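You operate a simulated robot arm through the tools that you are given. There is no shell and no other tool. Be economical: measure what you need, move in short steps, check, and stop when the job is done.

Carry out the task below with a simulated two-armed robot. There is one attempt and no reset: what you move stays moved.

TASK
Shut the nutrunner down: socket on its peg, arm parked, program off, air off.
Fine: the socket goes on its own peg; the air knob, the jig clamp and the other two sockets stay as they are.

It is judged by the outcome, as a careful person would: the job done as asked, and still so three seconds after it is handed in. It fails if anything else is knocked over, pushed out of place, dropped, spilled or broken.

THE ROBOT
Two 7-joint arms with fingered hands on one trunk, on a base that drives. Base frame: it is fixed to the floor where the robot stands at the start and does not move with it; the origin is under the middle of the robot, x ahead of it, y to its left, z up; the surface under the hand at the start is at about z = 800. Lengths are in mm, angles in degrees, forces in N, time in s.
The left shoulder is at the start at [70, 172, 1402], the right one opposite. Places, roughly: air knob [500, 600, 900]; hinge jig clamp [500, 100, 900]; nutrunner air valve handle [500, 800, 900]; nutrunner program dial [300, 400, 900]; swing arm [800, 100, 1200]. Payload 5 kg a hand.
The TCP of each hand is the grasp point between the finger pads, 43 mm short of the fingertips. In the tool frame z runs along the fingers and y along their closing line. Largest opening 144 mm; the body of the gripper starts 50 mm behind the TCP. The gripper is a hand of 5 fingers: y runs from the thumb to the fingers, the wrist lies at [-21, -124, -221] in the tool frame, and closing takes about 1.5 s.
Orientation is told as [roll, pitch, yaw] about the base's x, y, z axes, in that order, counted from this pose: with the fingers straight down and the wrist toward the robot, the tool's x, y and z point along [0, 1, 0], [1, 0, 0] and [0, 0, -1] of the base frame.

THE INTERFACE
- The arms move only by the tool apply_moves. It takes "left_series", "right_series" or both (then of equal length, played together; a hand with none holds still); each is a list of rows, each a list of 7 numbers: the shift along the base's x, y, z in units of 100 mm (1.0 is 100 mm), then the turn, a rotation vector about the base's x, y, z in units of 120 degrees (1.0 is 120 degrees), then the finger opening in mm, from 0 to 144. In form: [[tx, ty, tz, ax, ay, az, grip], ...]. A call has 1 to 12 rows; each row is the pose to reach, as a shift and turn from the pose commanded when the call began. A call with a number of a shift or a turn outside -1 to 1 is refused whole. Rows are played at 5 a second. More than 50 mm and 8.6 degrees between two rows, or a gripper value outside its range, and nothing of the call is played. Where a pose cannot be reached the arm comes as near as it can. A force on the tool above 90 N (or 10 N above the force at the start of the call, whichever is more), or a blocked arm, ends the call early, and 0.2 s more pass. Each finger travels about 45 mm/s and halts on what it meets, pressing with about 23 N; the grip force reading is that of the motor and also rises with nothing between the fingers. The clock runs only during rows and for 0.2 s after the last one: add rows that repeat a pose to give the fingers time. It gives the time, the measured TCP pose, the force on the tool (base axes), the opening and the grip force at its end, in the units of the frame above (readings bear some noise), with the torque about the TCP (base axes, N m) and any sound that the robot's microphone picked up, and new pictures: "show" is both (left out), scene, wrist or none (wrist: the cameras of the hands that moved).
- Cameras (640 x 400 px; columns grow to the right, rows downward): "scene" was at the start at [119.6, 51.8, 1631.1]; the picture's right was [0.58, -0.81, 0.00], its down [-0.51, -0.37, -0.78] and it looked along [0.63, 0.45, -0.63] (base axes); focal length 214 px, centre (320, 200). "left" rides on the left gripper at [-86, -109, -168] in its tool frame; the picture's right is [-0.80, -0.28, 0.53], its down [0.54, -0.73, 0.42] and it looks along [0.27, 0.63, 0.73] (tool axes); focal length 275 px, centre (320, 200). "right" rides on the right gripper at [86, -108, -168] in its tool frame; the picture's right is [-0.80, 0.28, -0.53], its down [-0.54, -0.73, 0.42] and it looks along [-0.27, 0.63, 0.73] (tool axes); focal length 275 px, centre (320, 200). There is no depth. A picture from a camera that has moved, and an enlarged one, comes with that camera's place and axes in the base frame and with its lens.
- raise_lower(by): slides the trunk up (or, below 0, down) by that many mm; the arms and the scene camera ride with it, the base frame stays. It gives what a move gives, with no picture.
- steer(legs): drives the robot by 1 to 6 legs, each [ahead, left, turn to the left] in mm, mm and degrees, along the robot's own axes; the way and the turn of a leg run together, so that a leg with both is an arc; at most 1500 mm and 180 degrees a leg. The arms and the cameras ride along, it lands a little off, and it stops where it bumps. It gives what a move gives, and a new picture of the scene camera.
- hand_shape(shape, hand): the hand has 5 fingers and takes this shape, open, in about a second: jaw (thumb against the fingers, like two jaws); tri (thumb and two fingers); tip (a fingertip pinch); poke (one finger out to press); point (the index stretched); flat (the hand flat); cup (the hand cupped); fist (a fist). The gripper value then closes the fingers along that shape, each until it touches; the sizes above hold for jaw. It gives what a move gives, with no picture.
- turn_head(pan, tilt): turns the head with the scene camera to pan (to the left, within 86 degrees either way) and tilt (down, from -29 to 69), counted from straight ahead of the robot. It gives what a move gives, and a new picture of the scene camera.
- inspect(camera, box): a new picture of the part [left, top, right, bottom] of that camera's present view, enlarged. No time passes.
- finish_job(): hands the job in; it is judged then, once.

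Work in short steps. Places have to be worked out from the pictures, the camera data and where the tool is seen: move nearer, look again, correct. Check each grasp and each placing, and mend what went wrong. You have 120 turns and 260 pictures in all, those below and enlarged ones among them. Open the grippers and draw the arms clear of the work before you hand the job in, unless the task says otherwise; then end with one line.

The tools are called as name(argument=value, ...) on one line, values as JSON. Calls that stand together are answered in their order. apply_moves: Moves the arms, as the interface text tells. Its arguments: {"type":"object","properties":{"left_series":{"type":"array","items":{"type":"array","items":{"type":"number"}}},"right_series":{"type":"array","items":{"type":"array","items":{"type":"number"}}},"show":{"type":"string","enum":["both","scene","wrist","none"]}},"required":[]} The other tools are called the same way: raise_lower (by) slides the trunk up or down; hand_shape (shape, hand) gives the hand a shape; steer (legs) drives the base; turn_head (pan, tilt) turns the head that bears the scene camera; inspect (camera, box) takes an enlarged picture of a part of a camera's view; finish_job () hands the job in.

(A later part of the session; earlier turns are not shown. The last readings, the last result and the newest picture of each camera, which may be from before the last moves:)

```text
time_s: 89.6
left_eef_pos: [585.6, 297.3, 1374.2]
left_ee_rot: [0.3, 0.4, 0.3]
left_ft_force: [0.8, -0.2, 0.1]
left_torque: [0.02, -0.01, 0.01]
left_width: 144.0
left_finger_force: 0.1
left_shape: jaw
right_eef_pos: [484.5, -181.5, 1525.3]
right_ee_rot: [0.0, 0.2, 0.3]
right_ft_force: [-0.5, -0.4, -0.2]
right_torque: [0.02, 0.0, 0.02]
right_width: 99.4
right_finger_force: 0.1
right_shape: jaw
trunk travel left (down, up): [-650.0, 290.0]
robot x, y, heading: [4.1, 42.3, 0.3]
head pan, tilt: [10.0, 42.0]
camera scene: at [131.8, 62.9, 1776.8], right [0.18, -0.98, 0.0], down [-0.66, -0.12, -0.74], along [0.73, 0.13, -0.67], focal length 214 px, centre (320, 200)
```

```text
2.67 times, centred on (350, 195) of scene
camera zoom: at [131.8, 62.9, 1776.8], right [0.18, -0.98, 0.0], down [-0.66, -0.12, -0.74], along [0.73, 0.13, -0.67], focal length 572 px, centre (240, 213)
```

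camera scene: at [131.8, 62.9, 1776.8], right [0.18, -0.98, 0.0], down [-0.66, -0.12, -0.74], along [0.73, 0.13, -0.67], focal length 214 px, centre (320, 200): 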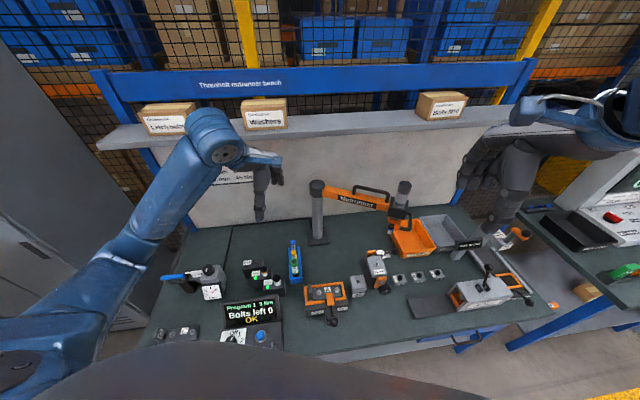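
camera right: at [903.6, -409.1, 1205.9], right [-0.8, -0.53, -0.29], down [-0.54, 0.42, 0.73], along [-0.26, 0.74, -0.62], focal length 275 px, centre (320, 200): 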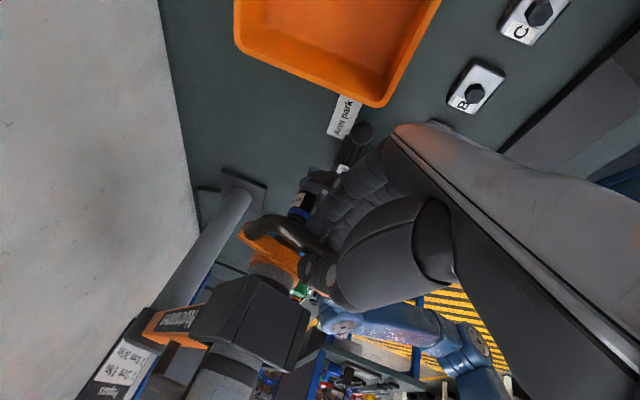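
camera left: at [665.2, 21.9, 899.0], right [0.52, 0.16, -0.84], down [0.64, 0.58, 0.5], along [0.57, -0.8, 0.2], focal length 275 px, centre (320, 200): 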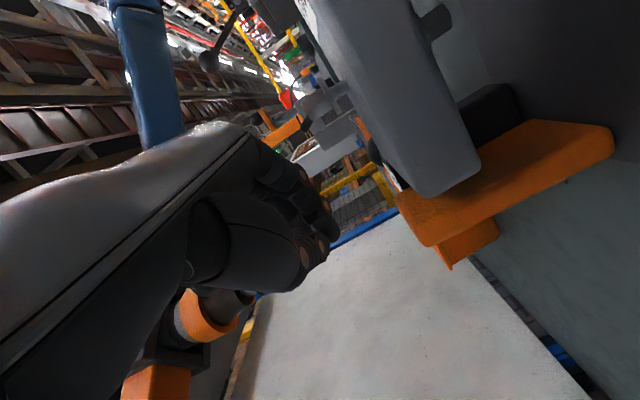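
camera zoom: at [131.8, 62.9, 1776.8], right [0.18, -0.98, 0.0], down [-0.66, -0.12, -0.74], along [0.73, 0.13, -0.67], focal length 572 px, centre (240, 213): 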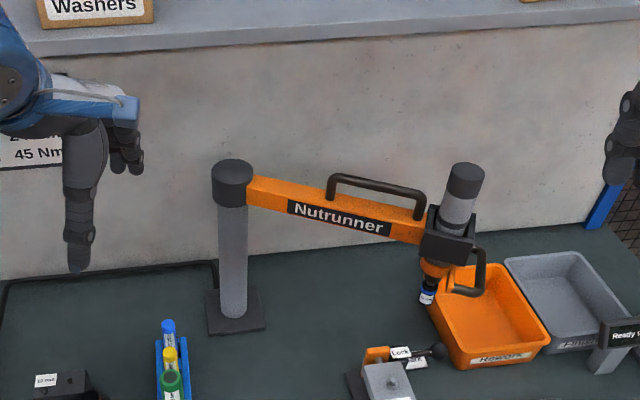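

The motor top is at (829, -141, 1277). I bring the left hand, fingers down and wide open, above it.

apply_moves(left_series=[[0.33, -0.33, 0, 0, 0, 0, 144], [0.66, -0.66, 0, 0, 0, 0, 144], [0.99, -0.99, 0, 0, 0, 0, 144]], show="none")

apply_moves(left_series=[[0.33, -0.33, 0, 0, 0, 0, 144], [0.66, -0.66, 0, 0, 0, 0, 144], [0.99, -0.99, 0, 0, 0, 0, 144]], show="none")

apply_moves(left_series=[[0.15, -0.4, 0, 0, 0, 0, 144], [0.3, -0.8, 0, 0, 0, 0, 144], [0.45, -0.99, 0, 0, 0, 0, 144]], show="none")

apply_moves(left_series=[[0, -0.45, 0, 0, 0, 0, 144], [0, -0.9, 0, 0, 0, 0, 144], [0, -0.99, 0, 0, 0, 0, 144]], show="both")

inspect(camera="scene", box=[280, 100, 480, 240])

```text
time_s: 90.4
left_eef_pos: [686.1, 197.7, 1371.5]
left_ee_rot: [0.4, 0.4, 0.2]
left_ft_force: [-0.3, 0.4, -0.4]
left_torque: [-0.03, 0.0, 0.04]
left_width: 144.1
left_finger_force: 0.1
left_shape: jaw
right_eef_pos: [484.0, -182.2, 1523.6]
right_ee_rot: [0.0, 0.2, 0.3]
right_ft_force: [0.2, 0.2, 0.2]
right_torque: [0.03, 0.03, 0.01]
right_width: 99.7
right_finger_force: 0.0
right_shape: jaw
trunk travel left (down, up): [-650.0, 290.0]
robot x, y, heading: [-2.9, 42.2, 0.4]
head pan, tilt: [10.0, 42.0]
```

```text
time_s: 91.2
left_eef_pos: [783.7, 96.5, 1370.9]
left_ee_rot: [0.4, 0.4, 0.3]
left_ft_force: [0.0, -0.1, -0.1]
left_torque: [0.01, 0.0, 0.03]
left_width: 143.8
left_finger_force: 0.1
left_shape: jaw
right_eef_pos: [485.4, -182.7, 1523.0]
right_ee_rot: [0.1, 0.3, 0.3]
right_ft_force: [0.6, -0.9, -0.5]
right_torque: [0.03, 0.0, 0.01]
right_width: 99.6
right_finger_force: 0.0
right_shape: jaw
trunk travel left (down, up): [-650.0, 290.0]
robot x, y, heading: [3.0, 42.4, 0.3]
head pan, tilt: [10.0, 42.0]
```

```text
time_s: 92.0
left_eef_pos: [827.7, -1.7, 1370.7]
left_ee_rot: [0.4, 0.3, 0.0]
left_ft_force: [-3.2, -2.5, -4.1]
left_torque: [0.03, 0.1, -0.21]
left_width: 143.7
left_finger_force: 0.1
left_shape: jaw
right_eef_pos: [483.2, -181.3, 1524.4]
right_ee_rot: [0.0, 0.2, 0.3]
right_ft_force: [-0.5, 0.2, -0.3]
right_torque: [-0.03, -0.02, -0.02]
right_width: 99.7
right_finger_force: 0.0
right_shape: jaw
trunk travel left (down, up): [-650.0, 290.0]
robot x, y, heading: [-2.5, 46.6, 0.3]
head pan, tilt: [10.0, 42.0]
```

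```text
time_s: 92.8
left_eef_pos: [825.8, -96.9, 1374.2]
left_ee_rot: [0.2, 0.3, 0.2]
left_ft_force: [-0.6, 0.3, 0.5]
left_torque: [-0.06, 0.03, 0.0]
left_width: 143.7
left_finger_force: 0.1
left_shape: jaw
right_eef_pos: [483.1, -179.9, 1523.7]
right_ee_rot: [-0.1, 0.2, 0.4]
right_ft_force: [-0.2, 0.8, 0.7]
right_torque: [-0.03, -0.02, 0.02]
right_width: 99.7
right_finger_force: 0.0
right_shape: jaw
trunk travel left (down, up): [-650.0, 290.0]
robot x, y, heading: [-1.9, 44.6, 0.5]
head pan, tilt: [10.0, 42.0]
camera scene: at [131.4, 64.1, 1776.9], right [0.18, -0.98, 0.0], down [-0.66, -0.12, -0.74], along [0.73, 0.13, -0.67], focal length 214 px, centre (320, 200)
camera left: at [719.9, -182.4, 1543.5], right [-0.28, -0.8, -0.54], down [-0.73, 0.54, -0.42], along [0.62, 0.27, -0.73], focal length 275 px, centre (320, 200)
```

scene: 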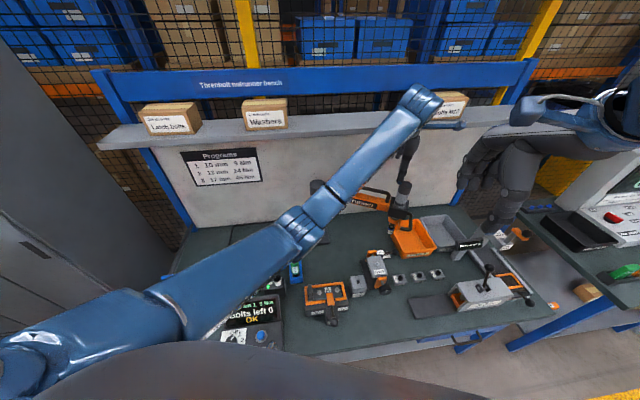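
left: 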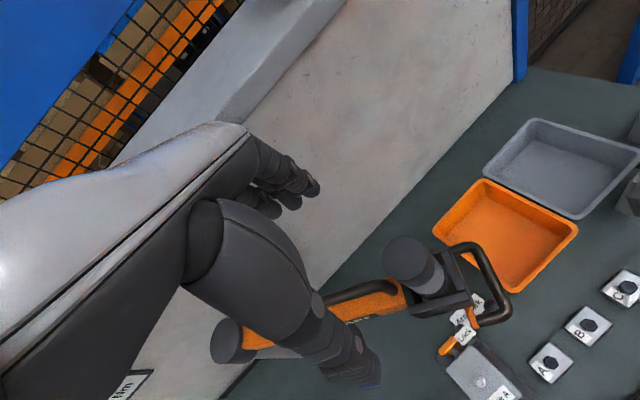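

```text
2.86 times, centred on (380, 170) of scene
camera zoom: at [131.4, 64.1, 1776.9], right [0.18, -0.98, 0.0], down [-0.66, -0.12, -0.74], along [0.73, 0.13, -0.67], focal length 613 px, centre (149, 286)
```

zoom: 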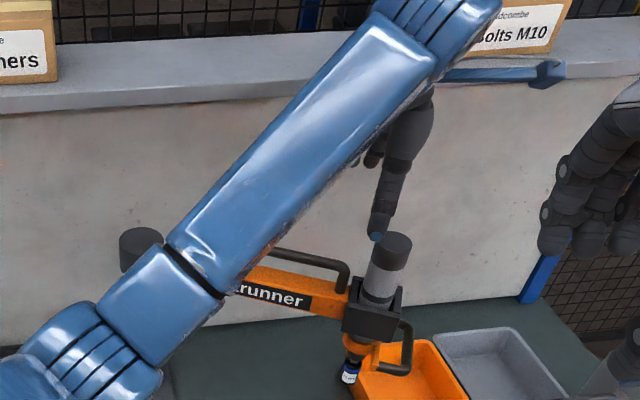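

From the wrist camera the motor top is at about (832, -147). I centre over it and go down halfway.

apply_moves(left_series=[[0.03, -0.25, 0, 0, 0, 0, 144], [0.06, -0.5, 0, 0, 0, 0, 144], [0.06, -0.5, -0.35, 0, 0, 0, 144], [0.06, -0.5, -0.6, 0, 0, 0, 144]], show="both")

inspect(camera="scene", box=[350, 120, 450, 240])

inspect(camera="right", box=[0, 0, 320, 400])

```text
time_s: 93.8
left_eef_pos: [835.2, -147.9, 1312.2]
left_ee_rot: [0.3, 0.3, 0.2]
left_ft_force: [-0.2, -1.1, 0.4]
left_torque: [0.0, 0.02, -0.01]
left_width: 143.8
left_finger_force: 0.0
left_shape: jaw
right_eef_pos: [484.2, -180.2, 1524.0]
right_ee_rot: [0.0, 0.2, 0.4]
right_ft_force: [-0.8, -0.4, -0.5]
right_torque: [0.0, -0.01, -0.01]
right_width: 99.6
right_finger_force: 0.1
right_shape: jaw
trunk travel left (down, up): [-650.0, 290.0]
robot x, y, heading: [-1.9, 46.7, 0.4]
head pan, tilt: [10.0, 42.0]
camera scene: at [132.8, 62.7, 1776.8], right [0.18, -0.98, 0.0], down [-0.66, -0.12, -0.74], along [0.73, 0.13, -0.67], focal length 214 px, centre (320, 200)
camera left: at [728.2, -234.6, 1482.3], right [-0.28, -0.79, -0.54], down [-0.73, 0.54, -0.42], along [0.62, 0.27, -0.73], focal length 275 px, centre (320, 200)
```

scene: 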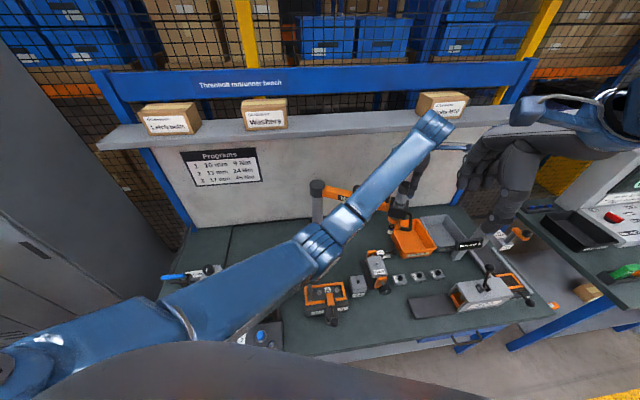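
left: 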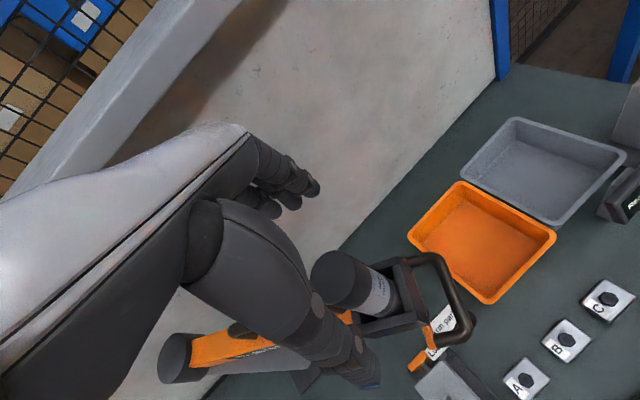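

```text
3.33 times, centred on (400, 180) of scene
camera zoom: at [132.8, 62.7, 1776.8], right [0.18, -0.98, 0.0], down [-0.66, -0.12, -0.74], along [0.73, 0.13, -0.67], focal length 715 px, centre (53, 267)
```

zoom: 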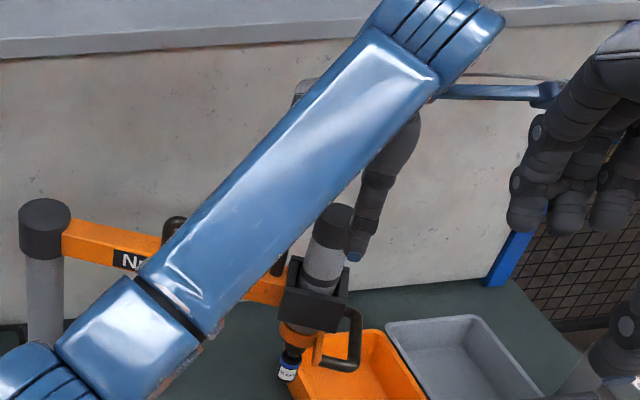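

```text
1.00 times, centred on (160, 200) of right (not enlarged: the box is as wide or as high as the picture)
camera zoom: at [376.7, -95.3, 1691.6], right [0.29, -0.79, 0.53], down [-0.72, -0.55, -0.42], along [0.63, -0.26, -0.73], focal length 275 px, centre (480, 200)
```

zoom: 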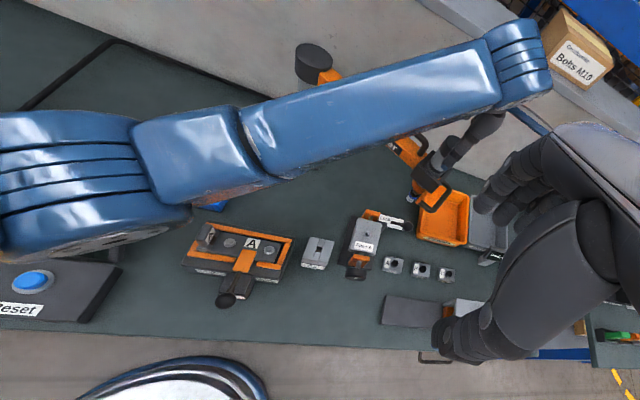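

The motor cap is between thumb and fingers. I lower to z about 1256 and close.

apply_moves(left_series=[[-0.05, -0.03, -0.2, 0, 0, 0, 144], [-0.08, -0.03, -0.4, 0, 0, 0, 144], [-0.08, -0.03, -0.56, 0, 0, 0, 144], [-0.08, -0.03, -0.56, 0, 0, 0, 110], [-0.08, -0.03, -0.56, 0, 0, 0, 80], [-0.08, -0.03, -0.56, 0, 0, 0, 50], [-0.08, -0.03, -0.56, 0, 0, 0, 30], [-0.08, -0.03, -0.56, 0, 0, 0, 30], [-0.08, -0.03, -0.56, 0, 0, 0, 30], [-0.08, -0.03, -0.56, 0, 0, 0, 30]], show="wrist")

inspect(camera="scene", box=[350, 120, 450, 240])

```text
time_s: 96.0
left_eef_pos: [830.0, -143.6, 1257.3]
left_ee_rot: [0.9, 0.1, 0.6]
left_ft_force: [-2.5, -1.6, 1.8]
left_torque: [-0.03, 0.07, 0.01]
left_width: 36.6
left_finger_force: 15.7
left_shape: jaw
right_eef_pos: [483.3, -181.5, 1523.8]
right_ee_rot: [0.1, 0.0, 0.3]
right_ft_force: [0.5, -0.1, 0.2]
right_torque: [-0.03, -0.01, -0.01]
right_width: 99.7
right_finger_force: 0.0
right_shape: jaw
trunk travel left (down, up): [-650.0, 290.0]
robot x, y, heading: [0.7, 47.3, 0.4]
head pan, tilt: [10.0, 42.0]
camera left: at [722.8, -232.0, 1424.6], right [-0.28, -0.79, -0.54], down [-0.73, 0.54, -0.41], along [0.62, 0.28, -0.73], focal length 275 px, centre (320, 200)
```

left: 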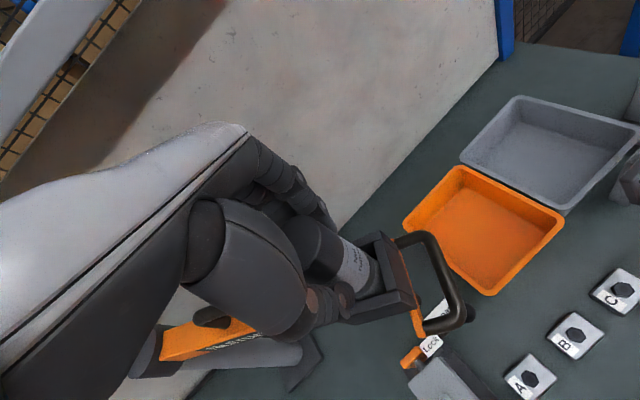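

```text
3.33 times, centred on (400, 180) of scene
camera zoom: at [131.0, 62.0, 1776.9], right [0.18, -0.98, 0.0], down [-0.66, -0.12, -0.74], along [0.73, 0.13, -0.67], focal length 715 px, centre (53, 267)
```

zoom: 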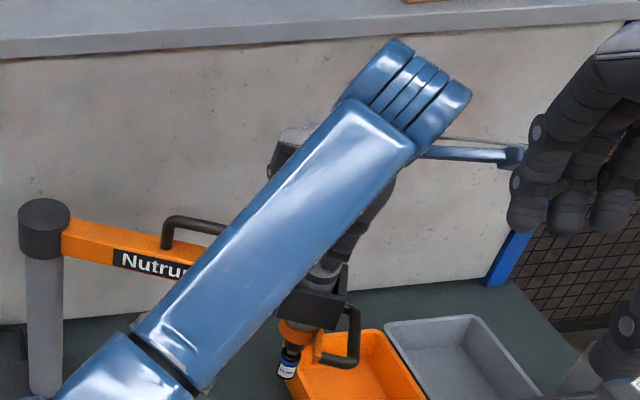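

The motor is gripped. The arm's pivot is at about (890, 210) with radius about 360, and the 10 mm peg lies on that arc at about 137°. I swing along the arc in steps, yawing the hand with it.

apply_moves(left_series=[[-0.168, 0.035, 0, 0, 0, -0.0229, 25], [-0.336, 0.078, 0, 0, 0, -0.0458, 25], [-0.662, 0.187, 0, 0, 0, -0.0917, 25], [-0.977, 0.328, 0, 0, 0, -0.1375, 25]], show="scene")

inspect(camera="scene", box=[300, 130, 440, 270])

```text
time_s: 97.0
left_eef_pos: [734.7, -107.3, 1264.3]
left_ee_rot: [1.1, -0.6, -15.7]
left_ft_force: [-0.8, 1.3, -3.6]
left_torque: [0.0, 0.01, 0.06]
left_width: 30.9
left_finger_force: 22.7
left_shape: jaw
right_eef_pos: [483.5, -178.5, 1525.5]
right_ee_rot: [-0.1, 0.2, 0.4]
right_ft_force: [-0.9, 0.2, 0.1]
right_torque: [-0.04, 0.0, -0.03]
right_width: 99.3
right_finger_force: 0.1
right_shape: jaw
trunk travel left (down, up): [-650.0, 290.0]
robot x, y, heading: [-1.2, 45.9, 0.3]
head pan, tilt: [10.0, 42.0]
camera scene: at [130.3, 64.7, 1777.3], right [0.18, -0.98, 0.0], down [-0.66, -0.12, -0.74], along [0.73, 0.13, -0.67], focal length 214 px, centre (320, 200)
```

scene: 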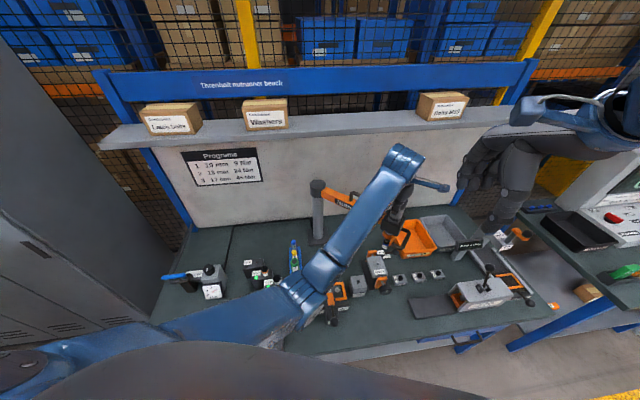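

```text
2.86 times, centred on (370, 200) of scene
camera zoom: at [130.3, 64.7, 1777.3], right [0.18, -0.98, 0.0], down [-0.66, -0.12, -0.74], along [0.73, 0.13, -0.67], focal length 613 px, centre (177, 200)
```

zoom: 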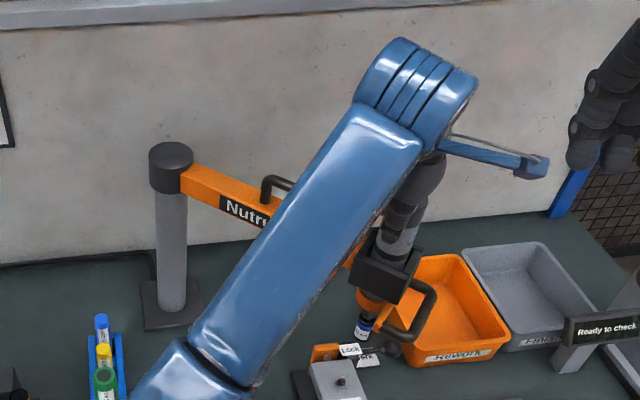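

The arm follows with small forces. I continue the swing.

apply_moves(left_series=[[-0.3, 0.169, 0, 0, 0, -0.0458, 20], [-0.581, 0.367, 0, 0, 0, -0.0917, 20], [-0.843, 0.591, 0, 0, 0, -0.1375, 20]], show="none")

apply_moves(left_series=[[-0.239, 0.248, 0, 0, 0, -0.0458, 20], [-0.453, 0.518, 0, 0, 0, -0.0917, 20], [-0.641, 0.807, 0, 0, 0, -0.1375, 20]], show="both")

inspect(camera="scene", box=[240, 130, 440, 300])

```text
time_s: 97.8
left_eef_pos: [647.9, -53.3, 1256.3]
left_ee_rot: [0.3, 0.3, -32.4]
left_ft_force: [30.5, 38.5, 4.4]
left_torque: [1.15, -1.35, 0.95]
left_width: 32.3
left_finger_force: 22.8
left_shape: jaw
right_eef_pos: [488.5, -175.2, 1524.3]
right_ee_rot: [-0.2, 0.3, 0.3]
right_ft_force: [0.0, -0.6, -1.1]
right_torque: [0.01, -0.03, 0.02]
right_width: 99.5
right_finger_force: 0.1
right_shape: jaw
trunk travel left (down, up): [-650.0, 290.0]
robot x, y, heading: [1.0, 48.5, 0.5]
head pan, tilt: [10.0, 42.0]
```

```text
time_s: 98.6
left_eef_pos: [584.7, 24.0, 1256.7]
left_ee_rot: [0.2, 0.4, -49.2]
left_ft_force: [32.1, 22.8, 2.4]
left_torque: [0.59, -1.28, 0.78]
left_width: 32.5
left_finger_force: 23.2
left_shape: jaw
right_eef_pos: [488.5, -177.1, 1523.5]
right_ee_rot: [-0.2, 0.4, 0.2]
right_ft_force: [0.0, -0.8, 0.6]
right_torque: [-0.01, -0.01, 0.0]
right_width: 100.0
right_finger_force: 0.1
right_shape: jaw
trunk travel left (down, up): [-650.0, 290.0]
robot x, y, heading: [0.3, 45.6, 0.2]
head pan, tilt: [10.0, 42.0]
camera scene: at [137.2, 67.6, 1776.4], right [0.18, -0.98, 0.0], down [-0.66, -0.12, -0.74], along [0.73, 0.13, -0.67], focal length 214 px, centre (320, 200)
camera left: at [448.0, 50.0, 1425.6], right [-0.79, -0.3, -0.54], down [-0.06, 0.91, -0.42], along [0.61, -0.3, -0.73], focal length 275 px, centre (320, 200)
```

scene: 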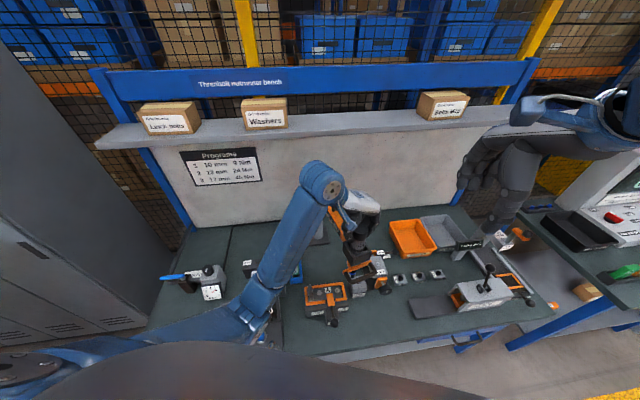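
left: 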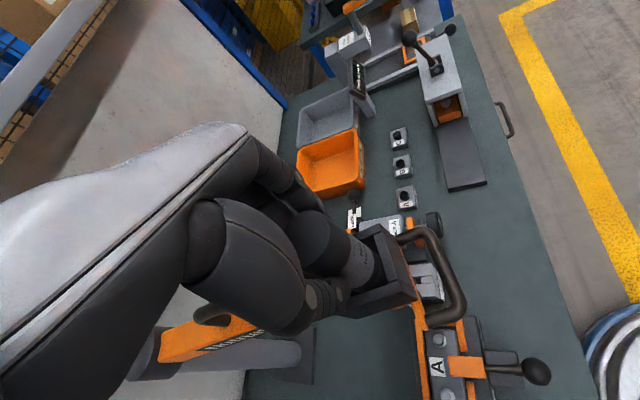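

```text
2.35 times, centred on (340, 215) of scene
camera zoom: at [137.2, 67.6, 1776.4], right [0.18, -0.98, 0.0], down [-0.66, -0.12, -0.74], along [0.73, 0.13, -0.67], focal length 505 px, centre (273, 165)
```

zoom: 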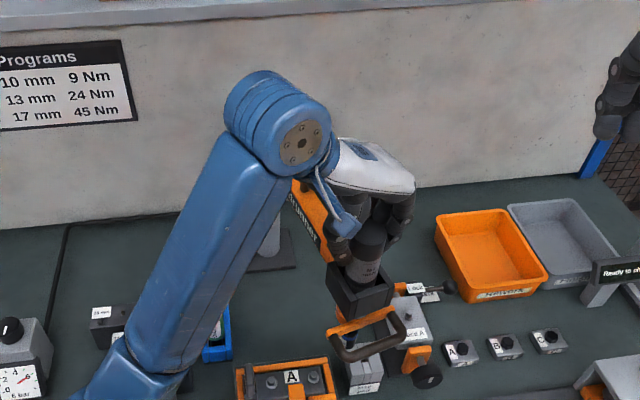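

The force points toward the pivot, so my arc radius is a few mm too large. I trim it inward by about 7 mm and continue.

apply_moves(left_series=[[-0.1, 0.342, 0, 0, 0, -0.0458, 20], [-0.22, 0.648, 0, 0, 0, -0.0917, 20], [-0.317, 0.973, 0, 0, 0, -0.1375, 20]], show="none")

apply_moves(left_series=[[-0.065, 0.338, 0, 0, 0, -0.0458, 20], [-0.098, 0.681, 0, 0, 0, -0.0917, 20], [-0.097, 0.994, 0, 0, 0, -0.1333, 20]], show="both")

inspect(camera="scene", box=[220, 150, 420, 320])

```text
time_s: 99.4
left_eef_pos: [547.1, 117.9, 1258.2]
left_ee_rot: [0.3, 0.3, -66.0]
left_ft_force: [-0.7, 0.5, 4.4]
left_torque: [0.02, -0.01, 0.05]
left_width: 32.4
left_finger_force: 23.2
left_shape: jaw
right_eef_pos: [481.8, -180.1, 1524.0]
right_ee_rot: [-0.1, 0.2, 0.3]
right_ft_force: [-0.8, 0.7, -0.1]
right_torque: [-0.05, -0.04, -0.02]
right_width: 99.7
right_finger_force: 0.0
right_shape: jaw
trunk travel left (down, up): [-650.0, 290.0]
robot x, y, heading: [-0.5, 45.2, 0.4]
head pan, tilt: [10.0, 42.0]
```

```text
time_s: 100.2
left_eef_pos: [535.8, 219.2, 1259.6]
left_ee_rot: [0.3, 0.2, -81.9]
left_ft_force: [-14.0, -0.4, 3.0]
left_torque: [-0.03, 0.47, -0.14]
left_width: 32.4
left_finger_force: 23.0
left_shape: jaw
right_eef_pos: [481.3, -178.5, 1525.4]
right_ee_rot: [0.0, 0.1, 0.3]
right_ft_force: [-0.3, 0.6, 0.0]
right_torque: [-0.03, -0.03, 0.02]
right_width: 99.4
right_finger_force: 0.1
right_shape: jaw
trunk travel left (down, up): [-650.0, 290.0]
robot x, y, heading: [-2.3, 45.5, 0.1]
head pan, tilt: [10.0, 42.0]
camera scene: at [129.0, 64.7, 1777.0], right [0.18, -0.98, 0.0], down [-0.66, -0.12, -0.74], along [0.73, 0.13, -0.67], focal length 214 px, centre (320, 200)
camera left: at [435.0, 315.4, 1428.2], right [-0.83, 0.17, -0.54], down [0.44, 0.8, -0.42], along [0.36, -0.58, -0.73], focal length 275 px, centre (320, 200)
```

scene: 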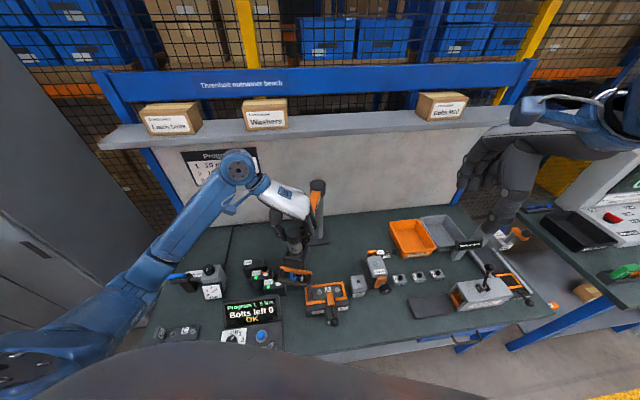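
left: 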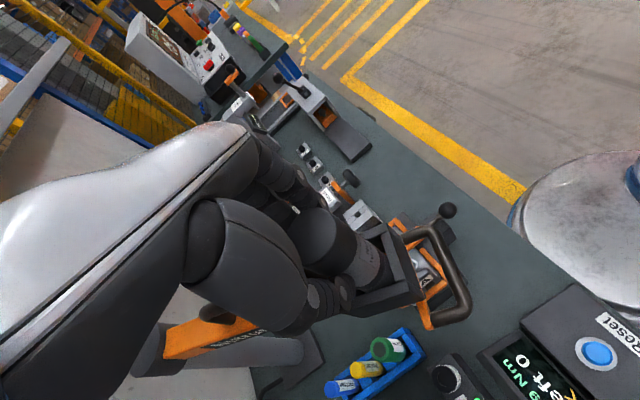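

```text
2.35 times, centred on (320, 235) of scene
camera zoom: at [129.0, 64.7, 1777.0], right [0.18, -0.98, 0.0], down [-0.66, -0.12, -0.74], along [0.73, 0.13, -0.67], focal length 505 px, centre (320, 118)
```

zoom: 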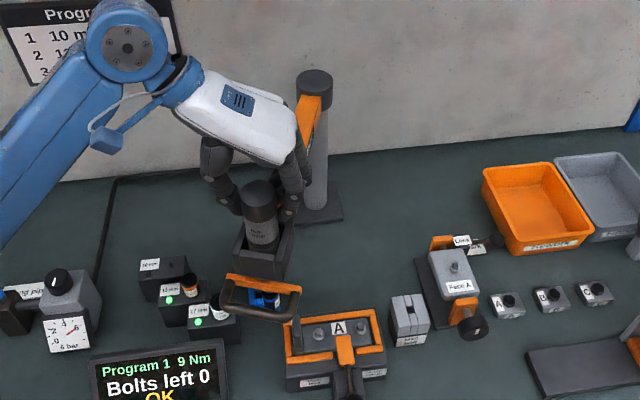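

Radius is good (357 fits). Before covering the view I zoom on the pegs, and continue the swing.

inspect(camera="scene", box=[230, 250, 290, 300])

apply_moves(left_series=[[0, 0.404, 0, 0, 0, -0.0458, 20], [0.056, 0.741, 0, 0, 0, -0.0917, 20], [0.121, 0.982, 0, 0, 0, -0.125, 20]], show="wrist")

inspect(camera="scene", box=[200, 180, 340, 300])

```text
8.00 times, centred on (260, 275) of scene
camera zoom: at [129.0, 64.7, 1777.0], right [0.18, -0.98, 0.0], down [-0.66, -0.12, -0.74], along [0.73, 0.13, -0.67], focal length 1716 px, centre (800, -400)
```

zoom: 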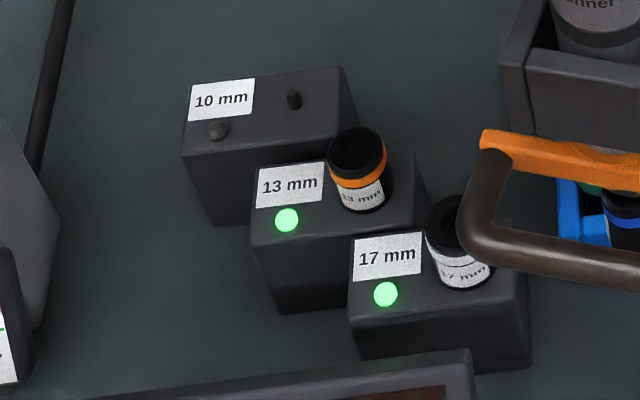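

```text
time_s: 101.0
left_eef_pos: [550.7, 317.9, 1260.9]
left_ee_rot: [0.3, 0.3, -96.9]
left_ft_force: [-6.6, 3.4, 2.7]
left_torque: [0.15, 0.26, -0.08]
left_width: 32.5
left_finger_force: 23.2
left_shape: jaw
right_eef_pos: [484.9, -181.0, 1524.3]
right_ee_rot: [-0.1, 0.0, 0.2]
right_ft_force: [-0.1, -0.5, -0.7]
right_torque: [0.01, 0.04, 0.03]
right_width: 99.9
right_finger_force: 0.0
right_shape: jaw
trunk travel left (down, up): [-650.0, 290.0]
robot x, y, heading: [-3.1, 45.0, 0.1]
head pan, tilt: [10.0, 42.0]
camera left: at [478.3, 435.1, 1428.8], right [-0.75, 0.38, -0.54], down [0.63, 0.66, -0.42], along [0.2, -0.65, -0.73], focal length 275 px, centre (320, 200)
```

left: 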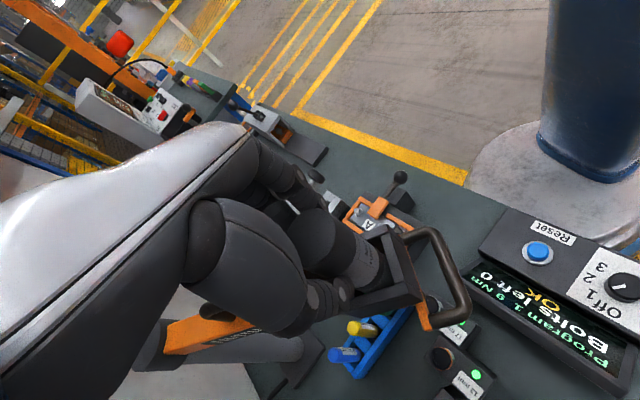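

```text
3.33 times, centred on (270, 240) of scene
camera zoom: at [131.0, 63.1, 1776.9], right [0.18, -0.98, 0.0], down [-0.66, -0.12, -0.74], along [0.73, 0.13, -0.67], focal length 715 px, centre (487, 67)
```

zoom: 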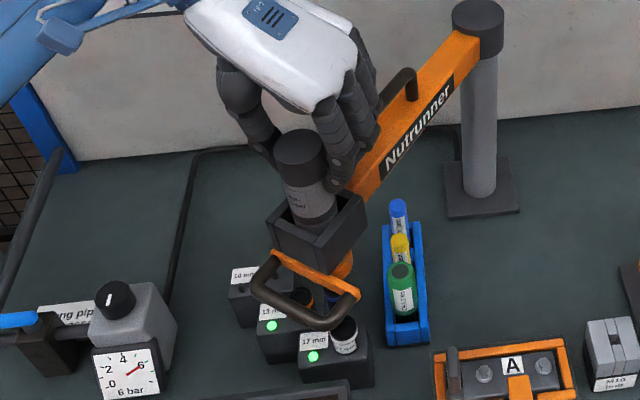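

The 10 mm peg is at about (621, 450), with its box top at z about 880, and the three pegs are spaced about 12° on the arc. I swing on to about 8° short of it.

apply_moves(left_series=[[0.118, 0.321, 0, 0, 0, -0.0458, 20], [0.266, 0.631, 0, 0, 0, -0.0917, 20], [0.425, 0.898, 0, 0, 0, -0.1333, 20]], show="both")

inspect(camera="scene", box=[200, 190, 320, 300])

inspect(camera="left", box=[320, 200, 560, 400])

```text
time_s: 101.8
left_eef_pos: [593.4, 404.6, 1258.6]
left_ee_rot: [0.3, 0.3, -112.9]
left_ft_force: [-4.1, 2.2, 3.4]
left_torque: [-0.01, 0.17, 0.03]
left_width: 32.7
left_finger_force: 22.7
left_shape: jaw
right_eef_pos: [485.0, -180.7, 1524.1]
right_ee_rot: [0.0, 0.2, 0.3]
right_ft_force: [0.7, -0.5, -0.4]
right_torque: [0.0, 0.06, -0.01]
right_width: 99.9
right_finger_force: 0.1
right_shape: jaw
trunk travel left (down, up): [-650.0, 290.0]
robot x, y, heading: [-0.9, 44.6, 0.4]
head pan, tilt: [10.0, 42.0]
camera scene: at [132.4, 62.2, 1776.8], right [0.18, -0.98, 0.0], down [-0.66, -0.12, -0.74], along [0.73, 0.13, -0.67], focal length 214 px, centre (320, 200)
camera left: at [555.5, 538.4, 1427.5], right [-0.62, 0.57, -0.54], down [0.79, 0.46, -0.42], along [0.01, -0.68, -0.73], focal length 275 px, centre (320, 200)
```

scene: 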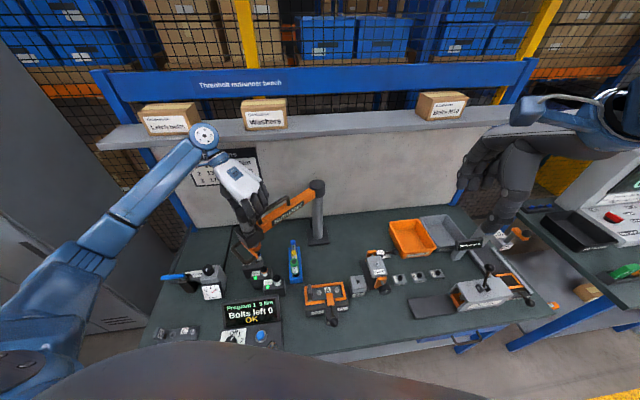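
left: 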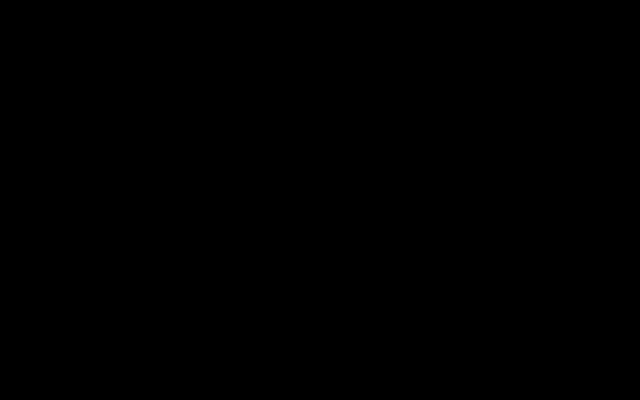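

```text
3.64 times, centred on (260, 245) of scene
camera zoom: at [132.4, 62.2, 1776.8], right [0.18, -0.98, 0.0], down [-0.66, -0.12, -0.74], along [0.73, 0.13, -0.67], focal length 780 px, centre (538, 36)
```

zoom: 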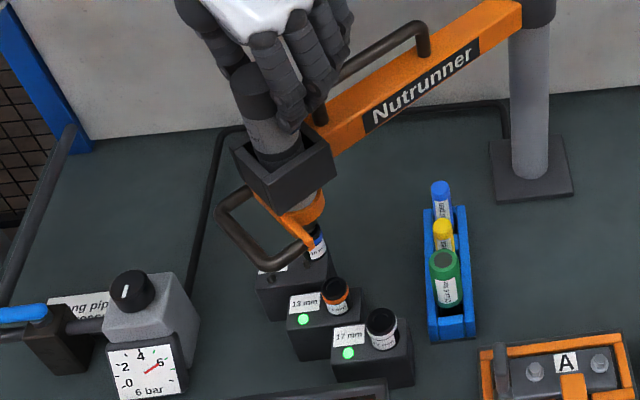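

```text
2.00 times, centred on (440, 300) of left
camera zoom: at [555.5, 538.4, 1427.5], right [-0.62, 0.57, -0.54], down [0.79, 0.46, -0.42], along [0.01, -0.68, -0.73], focal length 551 px, centre (80, 0)
```

zoom: 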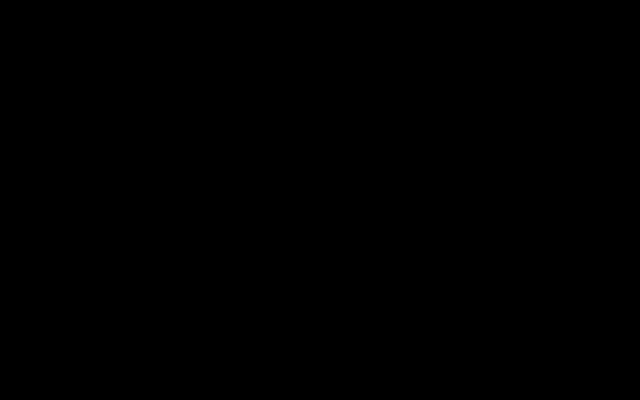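

The left wrist camera went dark, so I'll use the right wrist camera as a second viewpoint: I yaw the right hand left, and move the tool to about 3° short of the peg.

apply_moves(left_series=[[0.1, 0.15, 0, 0, 0, -0.024, 20], [0.21, 0.287, 0, 0, 0, -0.0475, 20], [0.21, 0.287, 0, 0, 0, -0.0475, 20], [0.21, 0.287, 0, 0, 0, -0.0475, 20], [0.21, 0.287, 0, 0, 0, -0.0475, 20], [0.21, 0.287, 0, 0, 0, -0.0475, 20], [0.21, 0.287, 0, 0, 0, -0.0475, 20], [0.21, 0.287, 0, 0, 0, -0.0475, 20], [0.21, 0.287, 0, 0, 0, -0.0475, 20]], right_series=[[0, 0.1, 0, 0, 0, 0.069, 100], [0, 0.2, 0, 0, 0, 0.139, 100], [0, 0.3, 0, 0, 0, 0.208, 100], [0, 0.4, 0, 0, 0, 0.278, 100], [0, 0.5, 0, 0, 0, 0.347, 100], [0, 0.6, 0, 0, 0, 0.417, 100], [0, 0.7, 0, 0, 0, 0.486, 100], [0, 0.8, 0, 0, 0, 0.556, 100], [0, 0.9, 0, 0, 0, 0.625, 100]], show="both")

inspect(camera="scene", box=[230, 240, 290, 300])

```text
time_s: 103.8
left_eef_pos: [614.1, 433.1, 1258.5]
left_ee_rot: [0.3, 0.2, -118.4]
left_ft_force: [1.7, -0.2, 5.9]
left_torque: [-0.1, -0.06, -0.02]
left_width: 32.3
left_finger_force: 22.7
left_shape: jaw
right_eef_pos: [484.8, -90.1, 1522.3]
right_ee_rot: [-0.1, 0.2, 75.4]
right_ft_force: [0.3, 0.1, 0.8]
right_torque: [-0.01, -0.01, 0.02]
right_width: 99.5
right_finger_force: 0.0
right_shape: jaw
trunk travel left (down, up): [-650.0, 290.0]
robot x, y, heading: [0.9, 47.1, -0.0]
head pan, tilt: [10.0, 42.0]
camera scene: at [132.4, 63.0, 1776.9], right [0.18, -0.98, 0.0], down [-0.66, -0.12, -0.74], along [0.73, 0.13, -0.67], focal length 214 px, centre (320, 200)
camera right: at [374.5, -173.2, 1691.0], right [0.84, 0.08, 0.53], down [0.34, -0.84, -0.42], along [0.42, 0.54, -0.73], focal length 275 px, centre (320, 200)
camera left: at [589.6, 571.1, 1426.6], right [-0.56, 0.63, -0.54], down [0.83, 0.38, -0.42], along [-0.06, -0.68, -0.73], focal length 275 px, centre (320, 200)
```

scene: 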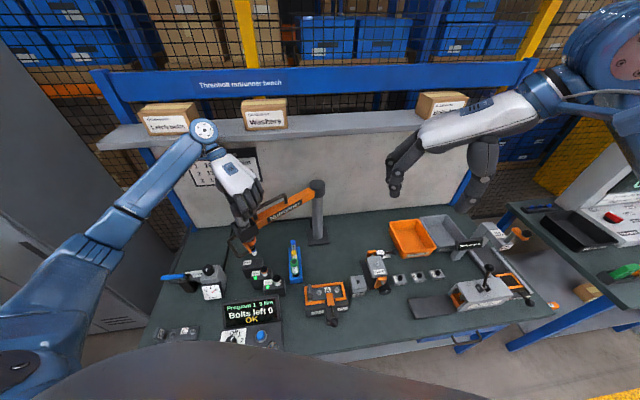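
right: 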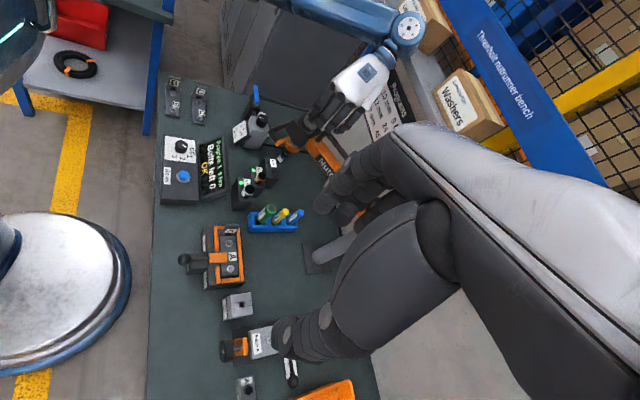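
left: 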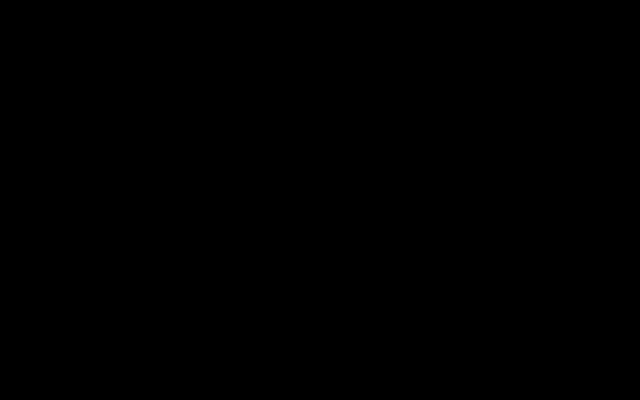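

```text
6.67 times, centred on (260, 270) of scene
camera zoom: at [132.4, 63.0, 1776.9], right [0.18, -0.98, 0.0], down [-0.66, -0.12, -0.74], along [0.73, 0.13, -0.67], focal length 1430 px, centre (720, -267)
```

zoom: 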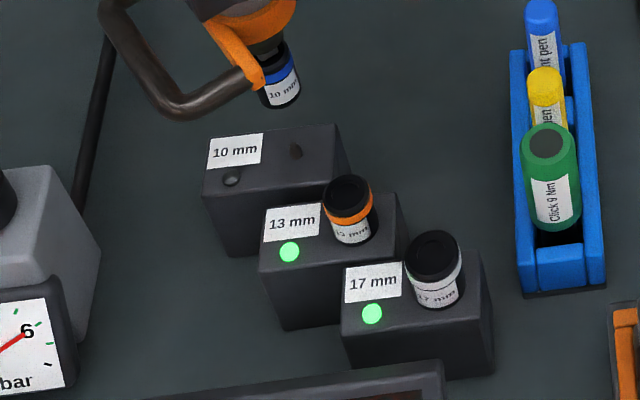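

Both socket and peg are visible. From the scene view the peg is about 26 mm further along the arc. I cross-check with the right camera.

inspect(camera="right", box=[215, 100, 335, 210])

```text
3.64 times, centred on (275, 155) of right
camera zoom: at [374.5, -173.2, 1691.0], right [0.84, 0.08, 0.53], down [0.34, -0.84, -0.42], along [0.42, 0.54, -0.73], focal length 1001 px, centre (484, 364)
```

zoom: 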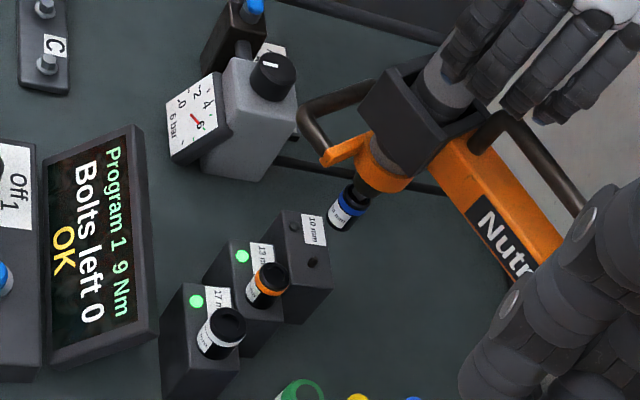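

The right camera suggests about 33 mm, so I take the mean. I move 27 mm along the arc and lower the tool 60 mm to compare close up.

apply_moves(left_series=[[0.09, 0.1, 0, 0, 0, -0.018, 20], [0.177, 0.201, 0, 0, 0, -0.036, 20], [0.177, 0.201, -0.15, 0, 0, -0.036, 20], [0.177, 0.201, -0.3, 0, 0, -0.036, 20], [0.177, 0.201, -0.45, 0, 0, -0.036, 20], [0.177, 0.201, -0.6, 0, 0, -0.036, 20]], show="none")

inspect(camera="scene", box=[230, 240, 290, 300])

inspect(camera="right", box=[225, 120, 315, 200])

```text
time_s: 105.1
left_eef_pos: [627.5, 453.4, 1234.0]
left_ee_rot: [2.1, 0.8, -123.0]
left_ft_force: [-19.0, 1.1, 58.2]
left_torque: [-1.86, -1.39, -0.3]
left_width: 32.8
left_finger_force: 22.8
left_shape: jaw
right_eef_pos: [475.9, -92.4, 1526.1]
right_ee_rot: [-0.3, 0.0, 75.5]
right_ft_force: [-0.9, 1.4, -0.7]
right_torque: [-0.08, 0.03, 0.03]
right_width: 100.0
right_finger_force: 0.0
right_shape: jaw
trunk travel left (down, up): [-650.0, 290.0]
robot x, y, heading: [-4.3, 45.4, 0.6]
head pan, tilt: [10.0, 42.0]
stopped in row 6 (left hand): the force on the tool passed its limit at 97 N (the readings are from after the stop); the commanded pose is now the measured one
```

```text
6.67 times, centred on (260, 270) of scene
camera zoom: at [120.8, 60.3, 1777.8], right [0.18, -0.98, 0.0], down [-0.65, -0.12, -0.75], along [0.73, 0.14, -0.66], focal length 1430 px, centre (720, -267)
```

zoom: 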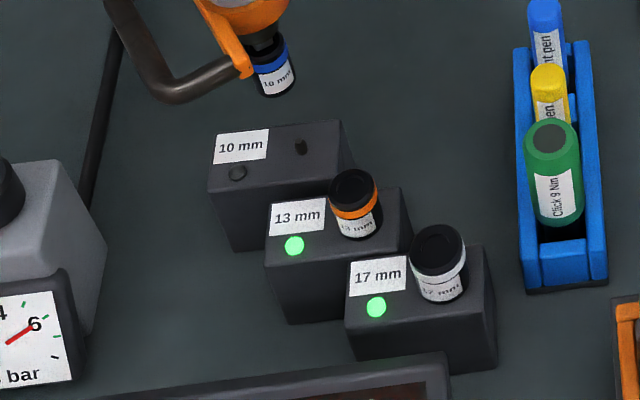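

```text
5.00 times, centred on (270, 160) of right
camera zoom: at [363.9, -174.9, 1693.2], right [0.84, 0.08, 0.54], down [0.35, -0.84, -0.42], along [0.42, 0.54, -0.73], focal length 1376 px, centre (570, 400)
```

zoom: 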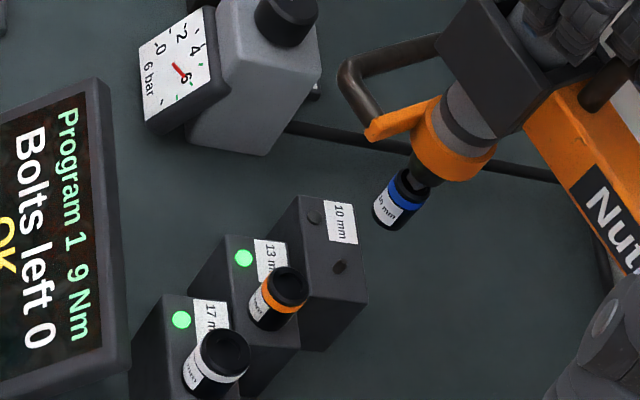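

The fingers bottomed on the bracket, so I can't lower the tool by its motor sides. I lift back up and then measure alignment before pushing the motor top from above.

apply_moves(left_series=[[0, 0, 0.12, 0, 0, 0, 20], [0, 0, 0.24, 0, 0, 0, 20], [0, 0, 0.24, 0, 0, 0, 20]], show="none")

inspect(camera="scene", box=[230, 240, 290, 300])

inspect(camera="right", box=[225, 120, 315, 200])

```text
time_s: 105.9
left_eef_pos: [630.3, 453.8, 1246.8]
left_ee_rot: [1.1, 0.5, -122.9]
left_ft_force: [-12.5, 3.5, 13.7]
left_torque: [-0.27, 0.06, 0.16]
left_width: 32.7
left_finger_force: 23.1
left_shape: jaw
right_eef_pos: [480.5, -92.2, 1524.7]
right_ee_rot: [-0.2, 0.1, 75.2]
right_ft_force: [0.4, 0.5, 0.1]
right_torque: [0.0, -0.03, 0.02]
right_width: 99.6
right_finger_force: 0.1
right_shape: jaw
trunk travel left (down, up): [-650.0, 290.0]
robot x, y, heading: [-2.6, 45.9, 0.3]
head pan, tilt: [10.0, 42.0]
```

```text
6.67 times, centred on (260, 270) of scene
camera zoom: at [126.9, 61.8, 1777.2], right [0.18, -0.98, 0.0], down [-0.66, -0.12, -0.74], along [0.73, 0.13, -0.67], focal length 1430 px, centre (720, -267)
```

zoom: 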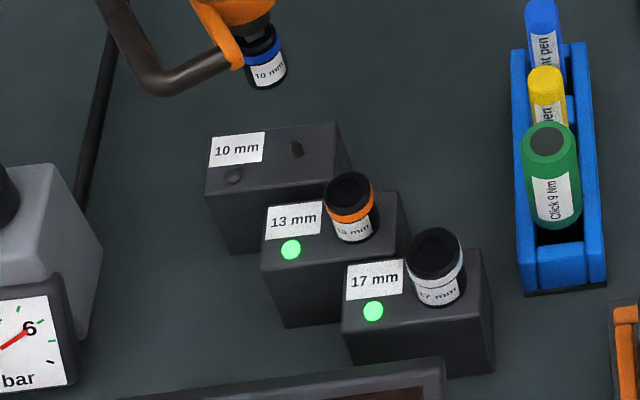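

```text
5.00 times, centred on (270, 160) of right
camera zoom: at [369.0, -174.2, 1692.1], right [0.84, 0.07, 0.54], down [0.34, -0.84, -0.42], along [0.42, 0.54, -0.73], focal length 1376 px, centre (570, 400)
```

zoom: 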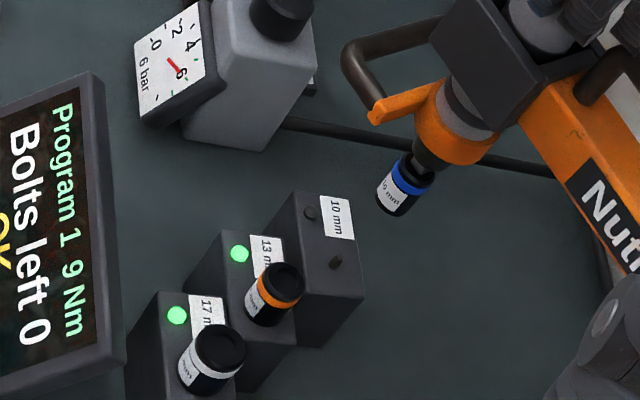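

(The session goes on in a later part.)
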